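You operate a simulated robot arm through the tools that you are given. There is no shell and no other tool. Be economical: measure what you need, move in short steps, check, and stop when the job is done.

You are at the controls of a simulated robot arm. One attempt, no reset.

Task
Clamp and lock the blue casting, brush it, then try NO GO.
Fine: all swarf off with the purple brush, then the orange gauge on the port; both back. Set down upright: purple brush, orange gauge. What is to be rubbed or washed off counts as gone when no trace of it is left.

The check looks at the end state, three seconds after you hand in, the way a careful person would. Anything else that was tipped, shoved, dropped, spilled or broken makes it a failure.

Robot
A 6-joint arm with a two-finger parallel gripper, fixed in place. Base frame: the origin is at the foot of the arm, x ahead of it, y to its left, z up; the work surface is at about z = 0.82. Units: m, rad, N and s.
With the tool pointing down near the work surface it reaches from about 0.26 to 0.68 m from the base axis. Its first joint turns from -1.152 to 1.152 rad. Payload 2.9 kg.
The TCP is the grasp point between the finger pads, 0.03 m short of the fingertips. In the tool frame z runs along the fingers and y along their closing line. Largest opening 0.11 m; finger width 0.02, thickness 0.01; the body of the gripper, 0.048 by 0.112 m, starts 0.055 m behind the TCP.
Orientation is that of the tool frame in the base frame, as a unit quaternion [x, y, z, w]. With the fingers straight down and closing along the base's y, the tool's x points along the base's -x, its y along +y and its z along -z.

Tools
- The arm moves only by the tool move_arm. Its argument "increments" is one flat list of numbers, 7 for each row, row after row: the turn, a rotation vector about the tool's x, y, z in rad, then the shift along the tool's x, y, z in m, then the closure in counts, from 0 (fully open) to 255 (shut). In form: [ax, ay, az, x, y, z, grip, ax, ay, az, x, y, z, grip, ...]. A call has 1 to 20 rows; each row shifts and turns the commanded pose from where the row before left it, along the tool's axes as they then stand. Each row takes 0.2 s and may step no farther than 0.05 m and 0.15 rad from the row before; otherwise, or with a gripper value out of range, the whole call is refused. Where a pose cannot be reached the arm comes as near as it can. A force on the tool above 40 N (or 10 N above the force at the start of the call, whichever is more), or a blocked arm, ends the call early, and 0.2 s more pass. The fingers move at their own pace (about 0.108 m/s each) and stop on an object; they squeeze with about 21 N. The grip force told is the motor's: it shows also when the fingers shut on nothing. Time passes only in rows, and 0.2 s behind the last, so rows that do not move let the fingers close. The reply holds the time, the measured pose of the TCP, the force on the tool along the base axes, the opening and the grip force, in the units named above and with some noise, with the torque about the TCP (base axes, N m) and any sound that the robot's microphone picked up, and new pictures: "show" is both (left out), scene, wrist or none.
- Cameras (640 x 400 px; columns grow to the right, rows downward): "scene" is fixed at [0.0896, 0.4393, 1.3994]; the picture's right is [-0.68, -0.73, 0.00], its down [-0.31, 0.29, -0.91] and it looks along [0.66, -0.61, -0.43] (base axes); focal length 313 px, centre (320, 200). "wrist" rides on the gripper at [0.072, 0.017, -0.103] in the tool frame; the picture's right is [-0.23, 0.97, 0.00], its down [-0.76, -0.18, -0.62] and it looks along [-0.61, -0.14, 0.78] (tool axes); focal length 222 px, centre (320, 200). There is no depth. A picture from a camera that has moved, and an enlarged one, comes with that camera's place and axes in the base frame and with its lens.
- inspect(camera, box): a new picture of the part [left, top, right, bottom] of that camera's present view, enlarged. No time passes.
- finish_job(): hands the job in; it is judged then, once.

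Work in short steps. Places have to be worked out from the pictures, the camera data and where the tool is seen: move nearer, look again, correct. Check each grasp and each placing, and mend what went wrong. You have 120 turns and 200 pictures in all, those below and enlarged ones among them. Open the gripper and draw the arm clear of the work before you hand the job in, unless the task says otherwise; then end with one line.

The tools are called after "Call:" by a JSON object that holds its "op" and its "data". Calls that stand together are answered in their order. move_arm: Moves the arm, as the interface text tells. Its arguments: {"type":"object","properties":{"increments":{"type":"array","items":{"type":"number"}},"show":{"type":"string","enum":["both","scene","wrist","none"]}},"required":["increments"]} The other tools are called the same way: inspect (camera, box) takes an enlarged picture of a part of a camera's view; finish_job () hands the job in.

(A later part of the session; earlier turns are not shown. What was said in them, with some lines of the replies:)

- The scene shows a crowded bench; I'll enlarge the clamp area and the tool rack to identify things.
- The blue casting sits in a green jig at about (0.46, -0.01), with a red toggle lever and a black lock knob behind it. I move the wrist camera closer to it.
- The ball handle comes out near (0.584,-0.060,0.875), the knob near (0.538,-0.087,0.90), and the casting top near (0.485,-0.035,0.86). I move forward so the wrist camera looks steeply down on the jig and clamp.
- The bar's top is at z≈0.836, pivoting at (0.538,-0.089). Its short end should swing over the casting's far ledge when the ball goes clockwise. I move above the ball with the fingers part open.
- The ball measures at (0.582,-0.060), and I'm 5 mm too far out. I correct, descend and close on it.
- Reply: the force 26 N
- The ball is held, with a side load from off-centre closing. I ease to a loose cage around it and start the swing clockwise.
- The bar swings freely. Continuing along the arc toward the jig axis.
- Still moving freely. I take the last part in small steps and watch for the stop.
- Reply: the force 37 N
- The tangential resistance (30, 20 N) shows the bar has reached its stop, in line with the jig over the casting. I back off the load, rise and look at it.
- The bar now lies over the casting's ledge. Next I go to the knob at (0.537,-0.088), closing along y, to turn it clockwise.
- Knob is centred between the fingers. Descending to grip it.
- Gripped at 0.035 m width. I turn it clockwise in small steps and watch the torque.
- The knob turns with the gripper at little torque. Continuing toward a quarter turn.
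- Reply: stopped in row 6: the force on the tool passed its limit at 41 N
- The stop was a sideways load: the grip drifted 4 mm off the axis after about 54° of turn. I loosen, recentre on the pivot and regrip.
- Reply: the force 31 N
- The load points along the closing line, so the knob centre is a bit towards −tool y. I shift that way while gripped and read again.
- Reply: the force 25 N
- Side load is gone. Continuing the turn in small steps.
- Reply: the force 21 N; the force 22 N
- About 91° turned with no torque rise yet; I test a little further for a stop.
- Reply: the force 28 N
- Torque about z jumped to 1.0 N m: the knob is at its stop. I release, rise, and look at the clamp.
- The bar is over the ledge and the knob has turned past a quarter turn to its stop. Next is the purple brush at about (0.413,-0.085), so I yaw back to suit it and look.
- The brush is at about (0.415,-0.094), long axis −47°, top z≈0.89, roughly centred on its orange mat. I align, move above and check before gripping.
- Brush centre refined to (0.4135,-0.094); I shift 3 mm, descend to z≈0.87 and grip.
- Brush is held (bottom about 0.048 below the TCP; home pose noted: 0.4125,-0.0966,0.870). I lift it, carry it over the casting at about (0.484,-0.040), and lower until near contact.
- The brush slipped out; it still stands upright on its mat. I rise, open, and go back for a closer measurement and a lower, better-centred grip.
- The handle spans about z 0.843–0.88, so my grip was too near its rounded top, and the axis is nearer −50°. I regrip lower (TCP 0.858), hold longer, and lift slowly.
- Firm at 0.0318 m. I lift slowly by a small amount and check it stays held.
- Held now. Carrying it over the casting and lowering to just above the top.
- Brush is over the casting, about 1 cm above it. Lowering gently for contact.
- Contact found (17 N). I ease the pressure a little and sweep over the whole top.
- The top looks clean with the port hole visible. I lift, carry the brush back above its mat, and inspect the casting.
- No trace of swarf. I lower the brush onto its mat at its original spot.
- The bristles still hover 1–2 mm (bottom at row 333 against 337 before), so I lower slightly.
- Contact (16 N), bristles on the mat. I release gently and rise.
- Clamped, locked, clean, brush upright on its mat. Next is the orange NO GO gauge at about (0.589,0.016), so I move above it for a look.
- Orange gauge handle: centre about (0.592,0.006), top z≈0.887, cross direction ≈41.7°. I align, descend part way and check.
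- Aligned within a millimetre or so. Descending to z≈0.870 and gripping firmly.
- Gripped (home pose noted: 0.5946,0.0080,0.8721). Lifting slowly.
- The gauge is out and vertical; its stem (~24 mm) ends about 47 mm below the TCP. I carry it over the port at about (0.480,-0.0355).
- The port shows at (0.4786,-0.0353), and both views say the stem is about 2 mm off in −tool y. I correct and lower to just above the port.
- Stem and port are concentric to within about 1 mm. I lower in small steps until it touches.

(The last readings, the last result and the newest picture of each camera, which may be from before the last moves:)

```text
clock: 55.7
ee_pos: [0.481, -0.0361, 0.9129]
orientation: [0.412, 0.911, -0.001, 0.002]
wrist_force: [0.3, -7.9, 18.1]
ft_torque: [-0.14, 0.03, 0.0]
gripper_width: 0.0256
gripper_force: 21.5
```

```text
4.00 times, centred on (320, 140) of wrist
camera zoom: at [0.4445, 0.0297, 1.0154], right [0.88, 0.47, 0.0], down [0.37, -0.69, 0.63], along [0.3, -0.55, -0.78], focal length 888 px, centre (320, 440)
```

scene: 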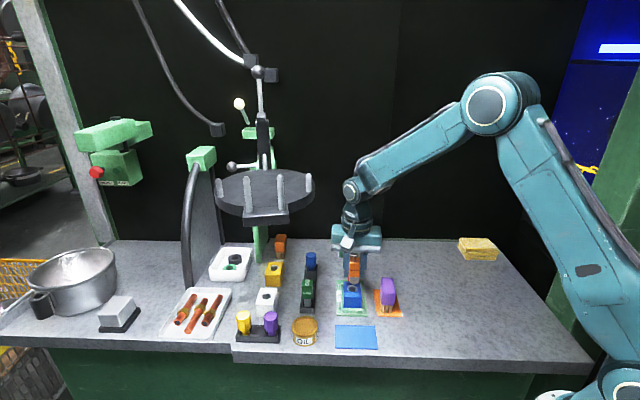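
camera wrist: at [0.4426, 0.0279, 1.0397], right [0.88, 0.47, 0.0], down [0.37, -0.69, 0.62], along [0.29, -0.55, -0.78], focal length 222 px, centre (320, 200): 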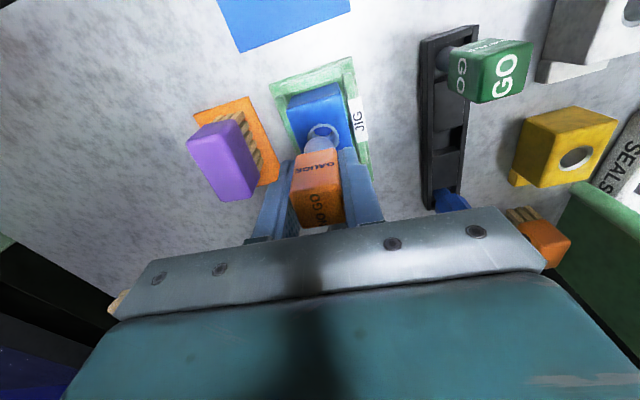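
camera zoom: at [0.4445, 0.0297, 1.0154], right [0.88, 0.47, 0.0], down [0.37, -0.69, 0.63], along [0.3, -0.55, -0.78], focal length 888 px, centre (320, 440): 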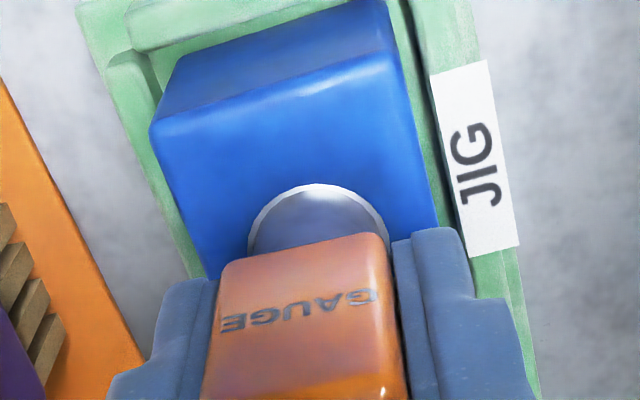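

The stem sits squarely on the port rim at 18 N and doesn't enter, so it reads NO GO. I hold briefly, then lift clear.

Call:
{"op": "move_arm", "data": {"increments": [0, 0, 0, 0, 0, 0, 255, 0, 0, 0, 0, 0, 0, 255, 0, 0, 0, 0, 0, 0, 255, 0, 0, 0, 0, 0, 0, 255, 0, 0, 0, 0, 0, 0, 255], "show": "none"}}

Call:
{"op": "move_arm", "data": {"increments": [0, 0, 0, 0, 0, -0.006, 255, 0, 0, 0, 0, 0, -0.015, 255, 0, 0, 0, 0, 0, -0.02, 255, 0, 0, 0, 0, 0, 0, 255], "show": "scene"}}

Call:
{"op": "inspect", "data": {"camera": "scene", "box": [285, 240, 385, 325]}}

```text
clock: 56.9
ee_pos: [0.4812, -0.0344, 0.913]
orientation: [0.412, 0.911, -0.001, 0.002]
wrist_force: [4.5, -12.0, 24.8]
ft_torque: [-0.33, -0.13, 0.0]
gripper_width: 0.0255
gripper_force: 21.1
```

```text
clock: 57.9
ee_pos: [0.4818, -0.0319, 0.9537]
orientation: [0.411, 0.912, -0.002, 0.0]
wrist_force: [0.0, 0.3, -0.4]
ft_torque: [0.02, 0.0, 0.01]
gripper_width: 0.0256
gripper_force: 20.6
```

scene: 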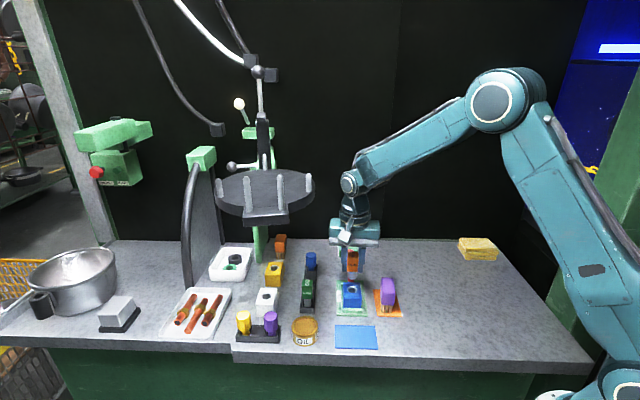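

```text
4.71 times, centred on (335, 282) of scene
camera zoom: at [0.0896, 0.4393, 1.3994], right [-0.68, -0.73, 0.0], down [-0.31, 0.29, -0.91], along [0.66, -0.61, -0.43], focal length 1474 px, centre (249, -188)
```

zoom: 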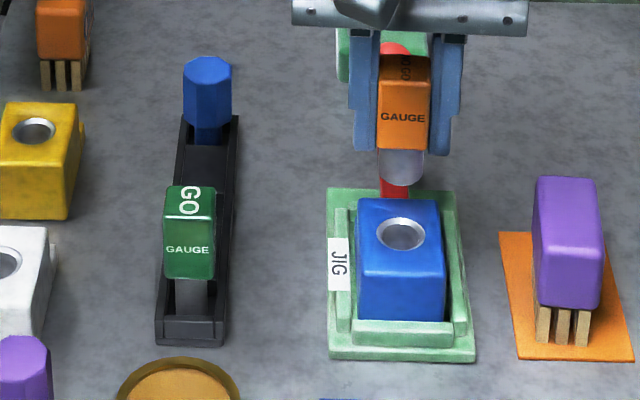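

The gauge came off cleanly. I carry it back above its rack slot by the reverse path.

Call:
{"op": "move_arm", "data": {"increments": [0, 0, 0, -0.007, 0.018, 0, 255, 0, 0, 0, -0.0092, 0.0236, 0, 255, 0, 0, 0, -0.01, 0.025, 0, 255, 0, 0, 0, -0.01, 0.025, 0, 255, 0, 0, 0, -0.008, 0.0184, 0, 255, 0, 0, 0, 0, 0, 0.015, 255, 0, 0, 0, 0, 0, 0, 255]}}

Call:
{"op": "inspect", "data": {"camera": "wrist", "box": [250, 70, 390, 210]}}

Call:
{"op": "inspect", "data": {"camera": "scene", "box": [280, 240, 340, 320]}}

```text
clock: 59.5
ee_pos: [0.5952, 0.004, 0.9371]
orientation: [0.41, 0.912, -0.003, 0.0]
wrist_force: [0.7, 1.2, -1.0]
ft_torque: [-0.02, 0.01, 0.01]
gripper_width: 0.0256
gripper_force: 20.7
camera wrist: at [0.5583, 0.0698, 1.039], right [0.88, 0.47, 0.0], down [0.37, -0.69, 0.62], along [0.29, -0.55, -0.78], focal length 222 px, centre (320, 200)
```

scene: 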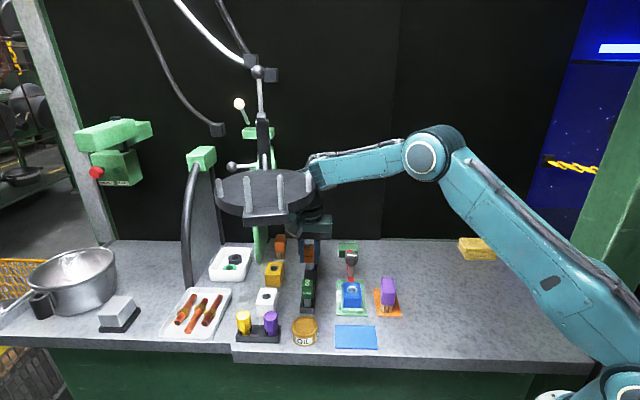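
wrist: 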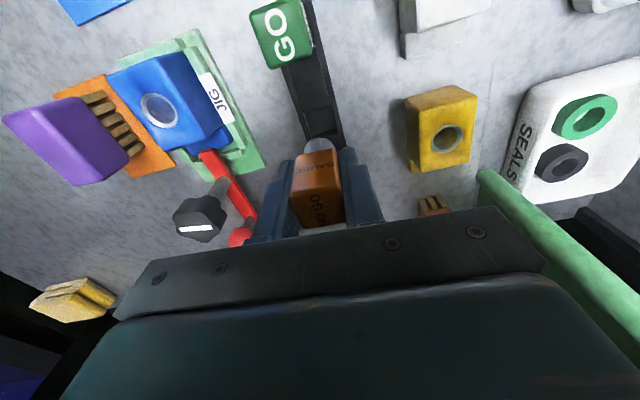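

```text
2.86 times, centred on (320, 140) of wrist
camera zoom: at [0.5583, 0.0698, 1.039], right [0.88, 0.47, 0.0], down [0.37, -0.69, 0.62], along [0.29, -0.55, -0.78], focal length 635 px, centre (320, 371)
```

zoom: 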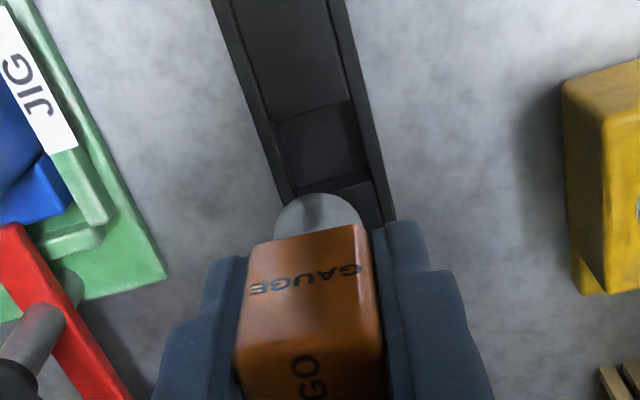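

```text
5.00 times, centred on (310, 280) of scene
camera zoom: at [0.0896, 0.4393, 1.3994], right [-0.68, -0.73, 0.0], down [-0.31, 0.29, -0.91], along [0.66, -0.61, -0.43], focal length 1566 px, centre (370, -200)
```

zoom: 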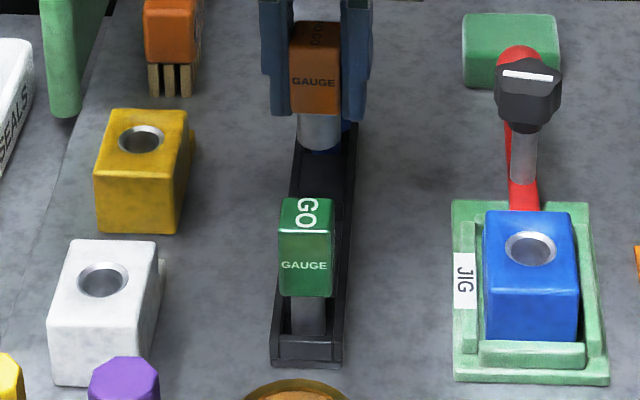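

The slot centre measures at about (0.5925,0.0055), matching my commanded position. I lower gradually, stopping just above full depth to check.

Call:
{"op": "move_arm", "data": {"increments": [0, 0, 0, 0, 0, 0.02, 255, 0, 0, 0, 0, 0, 0.02, 255, 0, 0, 0, 0, 0, 0.01, 255, 0, 0, 0, 0, 0, 0.005, 255, 0, 0, 0, 0, 0, 0, 255], "show": "wrist"}}

Call:
{"op": "inspect", "data": {"camera": "wrist", "box": [250, 70, 390, 210]}}

Call:
{"op": "inspect", "data": {"camera": "scene", "box": [280, 240, 340, 320]}}

```text
clock: 60.7
ee_pos: [0.5926, 0.0055, 0.8827]
orientation: [0.411, 0.912, -0.002, 0.0]
wrist_force: [0.8, 0.5, -0.9]
ft_torque: [0.01, -0.01, -0.01]
gripper_width: 0.0253
gripper_force: 20.6
camera wrist: at [0.5566, 0.0701, 0.9851], right [0.88, 0.47, 0.0], down [0.37, -0.69, 0.62], along [0.29, -0.55, -0.78], focal length 222 px, centre (320, 200)
```

wrist: 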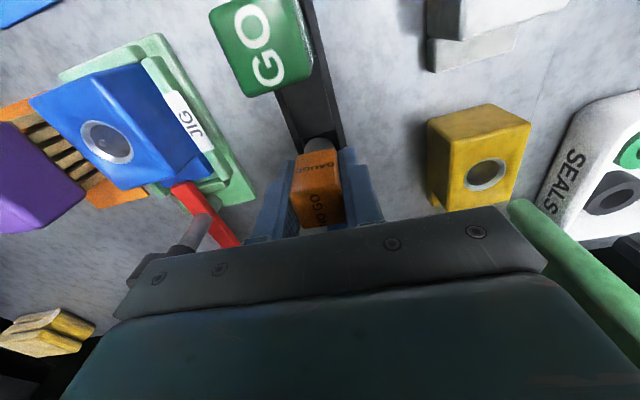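

```text
2.86 times, centred on (320, 140) of wrist
camera zoom: at [0.5566, 0.0701, 0.9851], right [0.88, 0.47, 0.0], down [0.37, -0.69, 0.62], along [0.29, -0.55, -0.78], focal length 635 px, centre (320, 371)
```

zoom: 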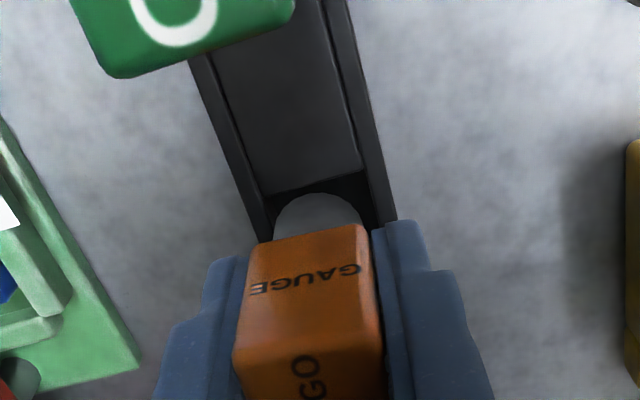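

```text
5.00 times, centred on (310, 280) of scene
camera zoom: at [0.0896, 0.4393, 1.3994], right [-0.68, -0.73, 0.0], down [-0.31, 0.29, -0.91], along [0.66, -0.61, -0.43], focal length 1566 px, centre (370, -200)
```

zoom: 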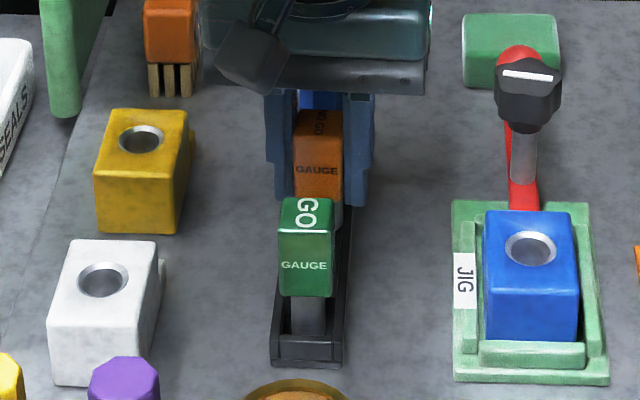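

The stem is lined up with its slot. I lower the rest in small steps until contact.

Call:
{"op": "move_arm", "data": {"increments": [0, 0, 0, 0, 0, 0.005, 255, 0, 0, 0, 0, 0, 0.004, 255, 0, 0, 0, 0, 0, 0.002, 255, 0, 0, 0, 0, 0, 0, 255], "show": "none"}}

```text
clock: 61.7
ee_pos: [0.5938, 0.0058, 0.8727]
orientation: [0.41, 0.912, -0.002, 0.0]
wrist_force: [1.8, 1.6, -0.6]
ft_torque: [0.07, -0.06, -0.01]
gripper_width: 0.0256
gripper_force: 21.6
```

Call:
{"op": "move_arm", "data": {"increments": [0, 0, 0, 0, 0, 0.002, 255, 0, 0, 0, 0, 0, 0, 255], "show": "none"}}

Call:
{"op": "inspect", "data": {"camera": "scene", "box": [270, 230, 350, 320]}}

```text
clock: 62.3
ee_pos: [0.5931, 0.0058, 0.8711]
orientation: [0.411, 0.912, -0.001, 0.001]
wrist_force: [2.2, -1.8, 8.3]
ft_torque: [-0.05, -0.07, 0.01]
gripper_width: 0.0254
gripper_force: 21.1
```

```text
4.44 times, centred on (310, 275) of scene
camera zoom: at [0.0895, 0.4392, 1.3995], right [-0.68, -0.73, 0.0], down [-0.31, 0.29, -0.91], along [0.66, -0.61, -0.43], focal length 1392 px, centre (364, -133)
```

zoom: 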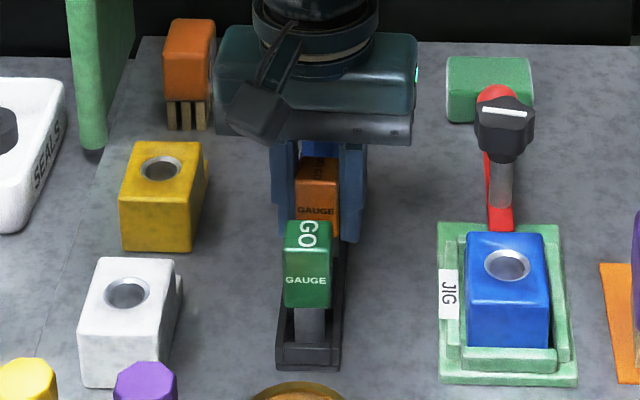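

The gauge is seated (label at the same row as before). I release, rise and inspect everything.

Call:
{"op": "move_arm", "data": {"increments": [0, 0, 0, 0, 0, 0, 200, 0, 0, 0, 0, 0, 0, 150, 0, 0, 0, 0, 0, 0, 120, 0, 0, 0, 0, 0, -0.03, 110, 0, 0, 0, 0, 0, -0.045, 110, 0, 0, 0, 0, 0, -0.045, 110, 0, 0, 0, 0, 0, -0.045, 110, 0, 0, 0, 0.01, -0.045, 0, 110, 0, 0, 0, 0.01, -0.045, 0, 110, 0, 0, 0, 0, 0, 0, 110]}}

Call:
{"op": "inspect", "data": {"camera": "scene", "box": [330, 250, 380, 320]}}

Call:
{"op": "inspect", "data": {"camera": "wrist", "box": [220, 20, 480, 220]}}

Call:
{"op": "inspect", "data": {"camera": "scene", "box": [270, 230, 350, 320]}}

```text
clock: 63.9
ee_pos: [0.5889, 0.0052, 1.0183]
orientation: [0.411, 0.911, -0.008, -0.011]
wrist_force: [-0.1, -0.3, -4.9]
ft_torque: [-0.26, -0.12, 0.05]
gripper_width: 0.0624
gripper_force: 0.1
stopped in row 8: the force on the tool passed its limit at 56 N (the readings are from after the stop); the commanded pose is now the measured one
camera wrist: at [0.556, 0.0692, 1.1207], right [0.88, 0.47, -0.03], down [0.39, -0.69, 0.62], along [0.27, -0.55, -0.79], focal length 222 px, centre (320, 200)
```

scene: 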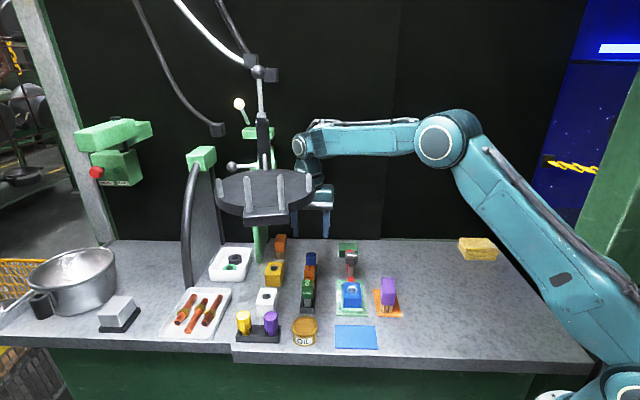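
wrist: 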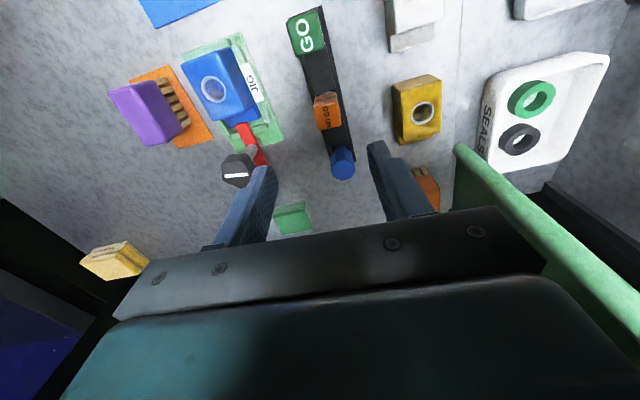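

```text
5.71 times, centred on (355, 285) of scene
camera zoom: at [0.0897, 0.4393, 1.3994], right [-0.68, -0.73, 0.0], down [-0.31, 0.29, -0.91], along [0.66, -0.61, -0.43], focal length 1790 px, centre (120, -286)
```

zoom: 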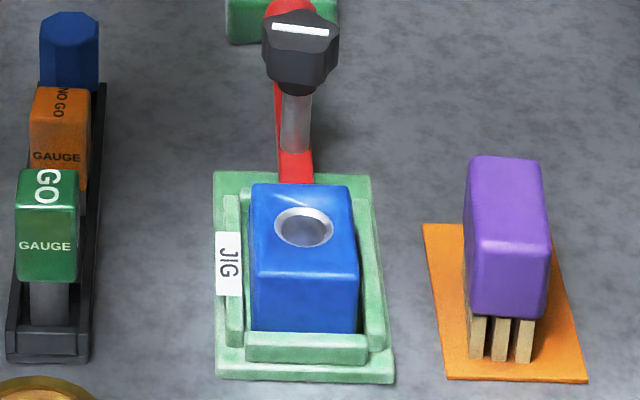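

```text
2.00 times, centred on (350, 120) of wrist
camera zoom: at [0.556, 0.0692, 1.1207], right [0.88, 0.47, -0.03], down [0.39, -0.69, 0.62], along [0.27, -0.55, -0.79], focal length 444 px, centre (260, 360)
```

zoom: 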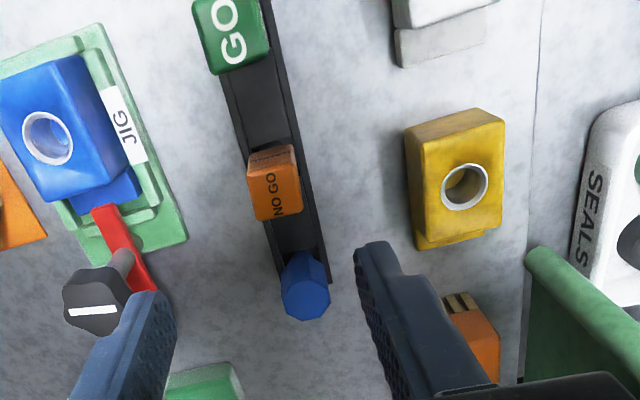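

```text
4.44 times, centred on (310, 275) of scene
camera zoom: at [0.0897, 0.4393, 1.3994], right [-0.68, -0.73, 0.0], down [-0.31, 0.29, -0.91], along [0.66, -0.61, -0.43], focal length 1392 px, centre (364, -133)
```

zoom: 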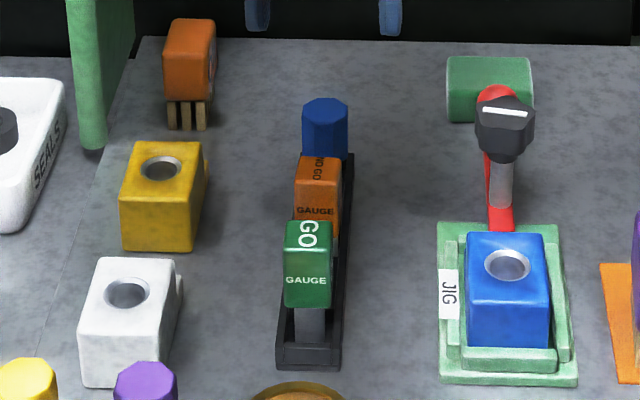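

The gauge is back in its slot. But while rising, the arm bumped the press table above (56 N), so I back down and away from it gently before anything else.

Call:
{"op": "move_arm", "data": {"increments": [0, 0, 0, 0, 0, 0.015, 110, 0, 0, 0, 0, 0, 0.01, 110, 0, 0, 0, 0.01, -0.02, 0, 110, 0, 0, 0, 0.02, -0.04, 0, 110, 0, 0, 0, 0.02, -0.04, 0, 110, 0, 0, 0, 0, 0, 0, 110]}}

Call:
{"op": "inspect", "data": {"camera": "scene", "box": [170, 80, 370, 280]}}

Call:
{"op": "inspect", "data": {"camera": "wrist", "box": [240, 50, 400, 210]}}

```text
clock: 65.3
ee_pos: [0.4824, -0.0266, 0.998]
orientation: [0.411, 0.911, -0.007, -0.012]
wrist_force: [-0.2, 0.4, -0.5]
ft_torque: [-0.03, 0.03, -0.01]
gripper_width: 0.0628
gripper_force: 0.0
camera wrist: at [0.449, 0.0396, 1.1007], right [0.88, 0.47, -0.02], down [0.39, -0.69, 0.62], along [0.28, -0.55, -0.79], focal length 222 px, centre (320, 200)
```

scene: 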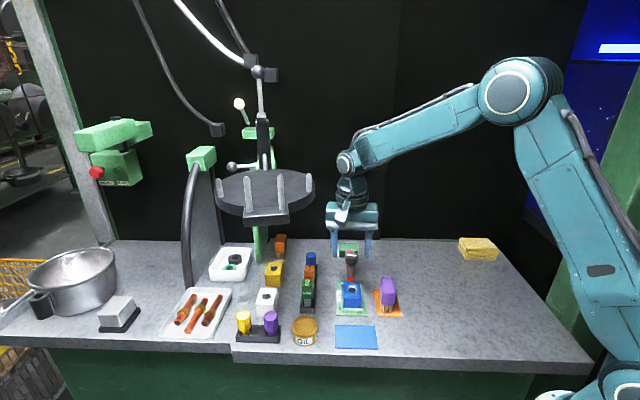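
wrist: 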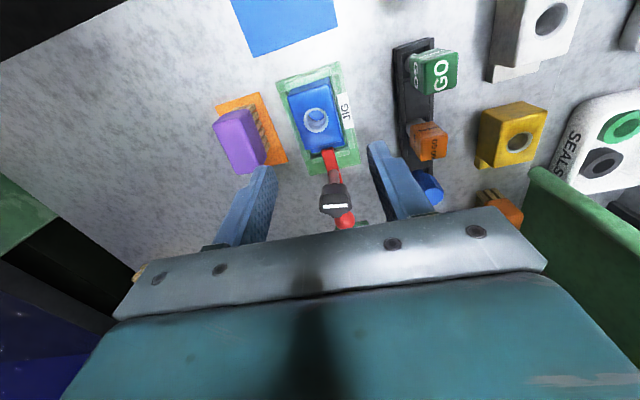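

```text
2.00 times, centred on (270, 180) of scene
camera zoom: at [0.0896, 0.4393, 1.3994], right [-0.68, -0.73, 0.0], down [-0.31, 0.29, -0.91], along [0.66, -0.61, -0.43], focal length 626 px, centre (420, 240)
```

zoom: 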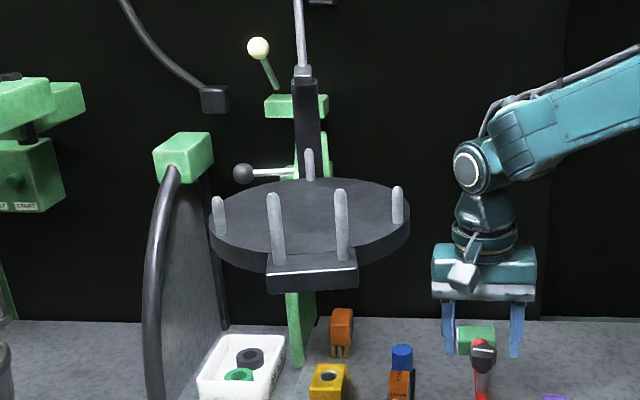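

```text
2.50 times, centred on (320, 130) of wrist
camera zoom: at [0.449, 0.0396, 1.1007], right [0.88, 0.47, -0.02], down [0.39, -0.69, 0.62], along [0.28, -0.55, -0.79], focal length 555 px, centre (320, 375)
```

zoom: 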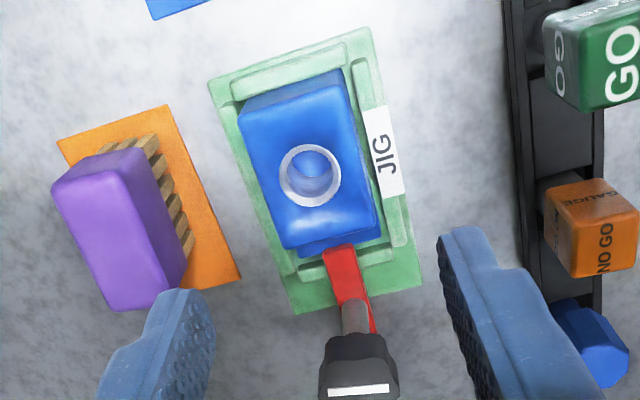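

The press looks undisturbed. The casting's top shifted by about a pixel in the scene view after gauging, so I check more closely that it still sits flat and clamped.

Call:
{"op": "inspect", "data": {"camera": "wrist", "box": [270, 60, 370, 160]}}

Call:
{"op": "inspect", "data": {"camera": "scene", "box": [334, 270, 370, 318]}}

```text
4.00 times, centred on (320, 110) of wrist
camera zoom: at [0.449, 0.0396, 1.1007], right [0.88, 0.47, -0.02], down [0.39, -0.69, 0.62], along [0.28, -0.55, -0.79], focal length 888 px, centre (320, 560)
```

zoom: 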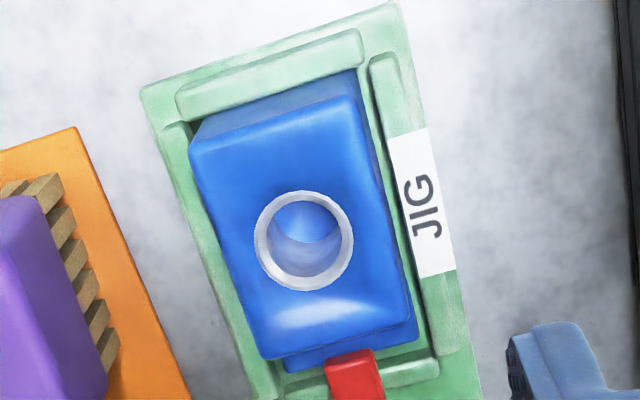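

```text
8.33 times, centred on (352, 294) of scene
camera zoom: at [0.0896, 0.4393, 1.3994], right [-0.68, -0.73, 0.0], down [-0.31, 0.29, -0.91], along [0.66, -0.61, -0.43], focal length 2610 px, centre (53, -583)
```

zoom: 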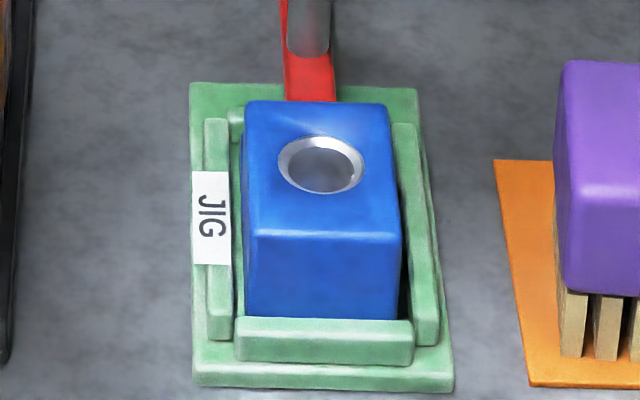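

The casting sits flat, against the near rail, with the bar over its ledge. To be sure the lock holds, I'll do a gentle nudge test on the ball, first moving above it.

Call:
{"op": "move_arm", "data": {"increments": [0, 0, 0, -0.045, 0.0015, 0, 150, 0, 0, 0, -0.045, 0.0015, 0, 150, 0, 0, 0, -0.0434, 0.0013, 0, 150, 0, 0, 0, 0, 0, 0.04, 150, 0, 0, 0, 0, 0, 0, 150], "show": "wrist"}}

Call:
{"op": "inspect", "data": {"camera": "wrist", "box": [240, 80, 400, 220]}}

```text
clock: 66.5
ee_pos: [0.5729, -0.1229, 0.9565]
orientation: [0.411, 0.912, -0.007, -0.011]
wrist_force: [0.7, -0.5, 0.6]
ft_torque: [-0.03, -0.01, 0.0]
gripper_width: 0.0453
gripper_force: 0.1
camera wrist: at [0.5388, -0.058, 1.0592], right [0.88, 0.48, -0.03], down [0.39, -0.69, 0.62], along [0.28, -0.55, -0.79], focal length 222 px, centre (320, 200)
```

wrist: 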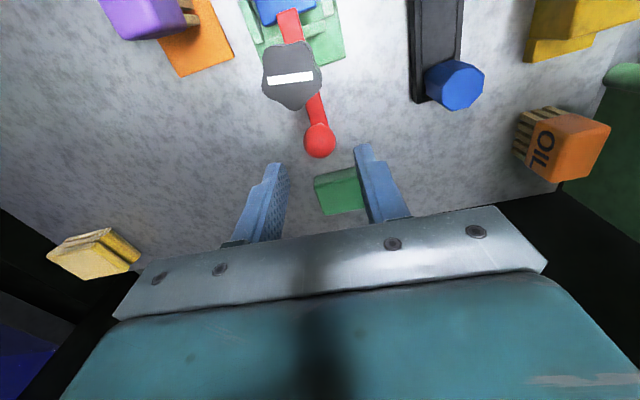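

```text
2.86 times, centred on (320, 150) of wrist
camera zoom: at [0.5388, -0.058, 1.0592], right [0.88, 0.48, -0.03], down [0.39, -0.69, 0.62], along [0.28, -0.55, -0.79], focal length 635 px, centre (320, 343)
```

zoom: 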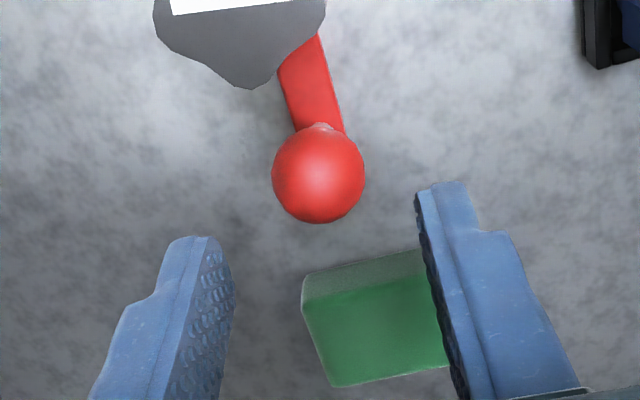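

Ball found at (0.572,-0.129). I adjust, lower around it without touching, then nudge.

Call:
{"op": "move_arm", "data": {"increments": [0, 0, 0, -0.003, -0.003, 0.03, 150, 0, 0, 0, 0, 0, 0.03, 150, 0, 0, 0, 0, 0, 0.018, 150, 0, 0, 0, 0, 0, 0, 150], "show": "wrist"}}

```text
clock: 67.5
ee_pos: [0.5686, -0.1282, 0.8778]
orientation: [0.411, 0.912, -0.007, -0.012]
wrist_force: [-0.1, -0.7, -0.4]
ft_torque: [0.0, 0.03, 0.04]
gripper_width: 0.0453
gripper_force: 0.0
camera wrist: at [0.5348, -0.0625, 0.9802], right [0.88, 0.47, -0.03], down [0.39, -0.69, 0.62], along [0.28, -0.55, -0.79], focal length 222 px, centre (320, 200)
```

wrist: 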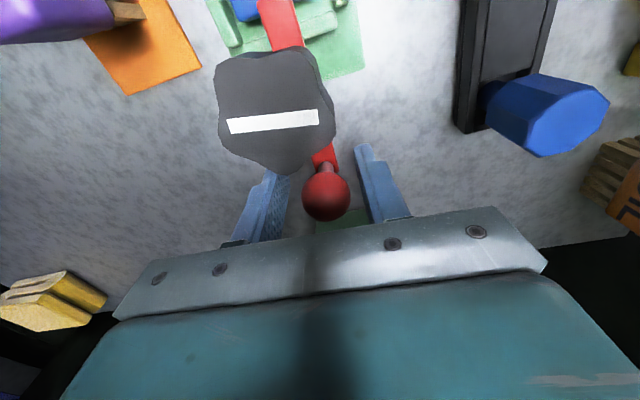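

Call:
{"op": "move_arm", "data": {"increments": [0, 0, 0, 0, 0.006, 0, 150, 0, 0, 0, 0, 0.003, 0, 150, 0, 0, 0, 0, 0.002, 0, 150, 0, 0, 0, 0, 0, 0, 150], "show": "none"}}

```text
clock: 68.5
ee_pos: [0.578, -0.1197, 0.8779]
orientation: [0.41, 0.912, -0.008, -0.011]
wrist_force: [0.8, -0.6, -0.1]
ft_torque: [-0.05, 0.0, -0.01]
gripper_width: 0.0451
gripper_force: 0.1
```

Call:
{"op": "move_arm", "data": {"increments": [0, 0, 0, 0, 0.0015, 0, 150, 0, 0, 0, 0, 0.0015, 0, 150, 0, 0, 0, 0, 0, 0, 150], "show": "wrist"}}

```text
clock: 69.3
ee_pos: [0.5793, -0.1181, 0.8752]
orientation: [0.412, 0.911, -0.008, -0.013]
wrist_force: [-3.3, -6.0, -0.6]
ft_torque: [0.07, -0.03, 0.04]
gripper_width: 0.0484
gripper_force: 3.3
camera wrist: at [0.5458, -0.0531, 0.9794], right [0.88, 0.47, -0.03], down [0.39, -0.69, 0.62], along [0.27, -0.55, -0.79], focal length 222 px, centre (320, 200)
```

wrist: 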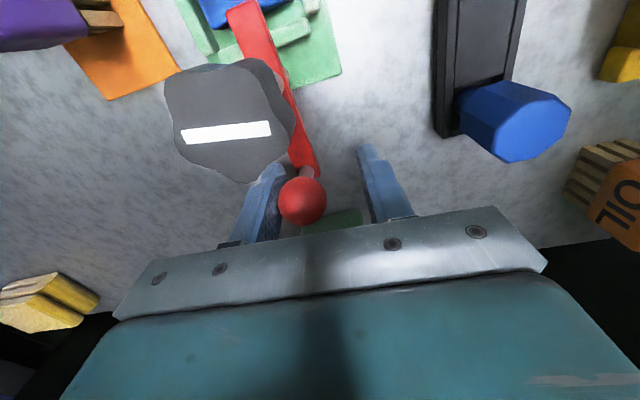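

The ball resists the nudge (≈7 N, finger pushed back), whereas it moved freely before, so the lock holds. I back off, rise straight up and withdraw.

Call:
{"op": "move_arm", "data": {"increments": [0, 0, 0, 0, -0.006, 0, 150, 0, 0, 0, 0, -0.006, 0, 150, 0, 0, 0, 0, 0, -0.03, 150, 0, 0, 0, 0, 0, -0.045, 130, 0, 0, 0, 0, 0, -0.045, 100, 0, 0, 0, 0.03, -0.03, 0, 50, 0, 0, 0, 0.03, -0.035, 0, 0, 0, 0, 0, 0.02, -0.04, -0.02, 0, 0, 0, 0, 0.02, -0.04, -0.02, 0, 0, 0, 0, 0, 0, 0, 0]}}

Call:
{"op": "inspect", "data": {"camera": "scene", "box": [285, 240, 415, 325]}}

```text
clock: 71.5
ee_pos: [0.4001, -0.1464, 1.0378]
orientation: [0.41, 0.912, -0.008, -0.011]
wrist_force: [-0.6, -0.3, -0.4]
ft_torque: [-0.04, 0.02, -0.03]
gripper_width: 0.1099
gripper_force: 0.1
camera wrist: at [0.3675, -0.0813, 1.1409], right [0.88, 0.48, -0.03], down [0.39, -0.69, 0.62], along [0.28, -0.55, -0.79], focal length 222 px, centre (320, 200)
```

scene: 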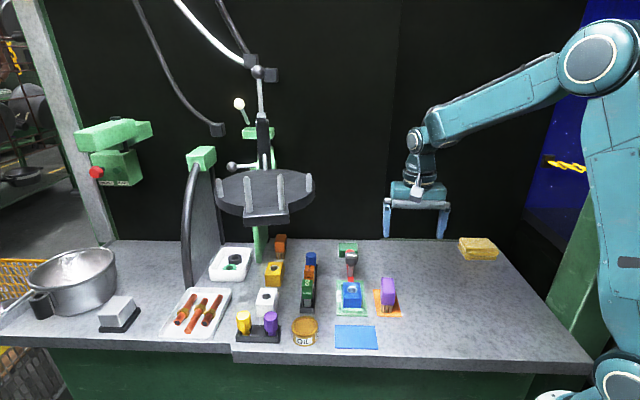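
wrist: 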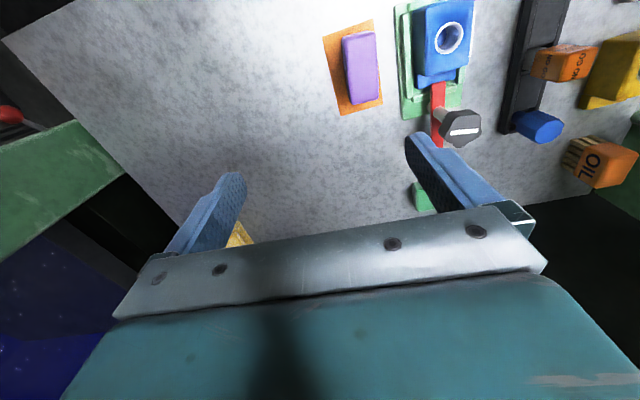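

```text
4.71 times, centred on (350, 282) of scene
camera zoom: at [0.0896, 0.4393, 1.3994], right [-0.68, -0.73, 0.0], down [-0.31, 0.29, -0.91], along [0.66, -0.61, -0.43], focal length 1474 px, centre (179, -188)
```

zoom: 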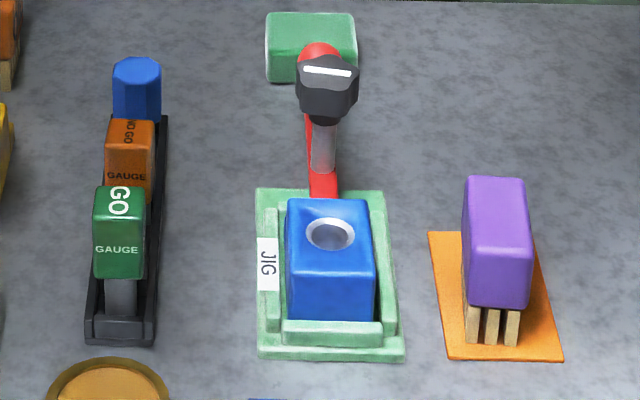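

The bar is over the ledge and locked, the casting is clean, the brush is upright on its mat, and the gauge is back in its slot. The gripper is open and clear, so I hand in.

Call:
{"op": "finish_job", "data": {}}

```text
The job is handed in.
```

The blue casting is clamped and locked, and no swarf shows on it. The orange NO GO gauge sat on the port rim and didn't enter. The purple brush is back upright on its mat and the gauge is back in its slot. The casting slid a few millimetres against its near rail during gauging, and the arm once bumped the press table (56 N) with no visible effect.
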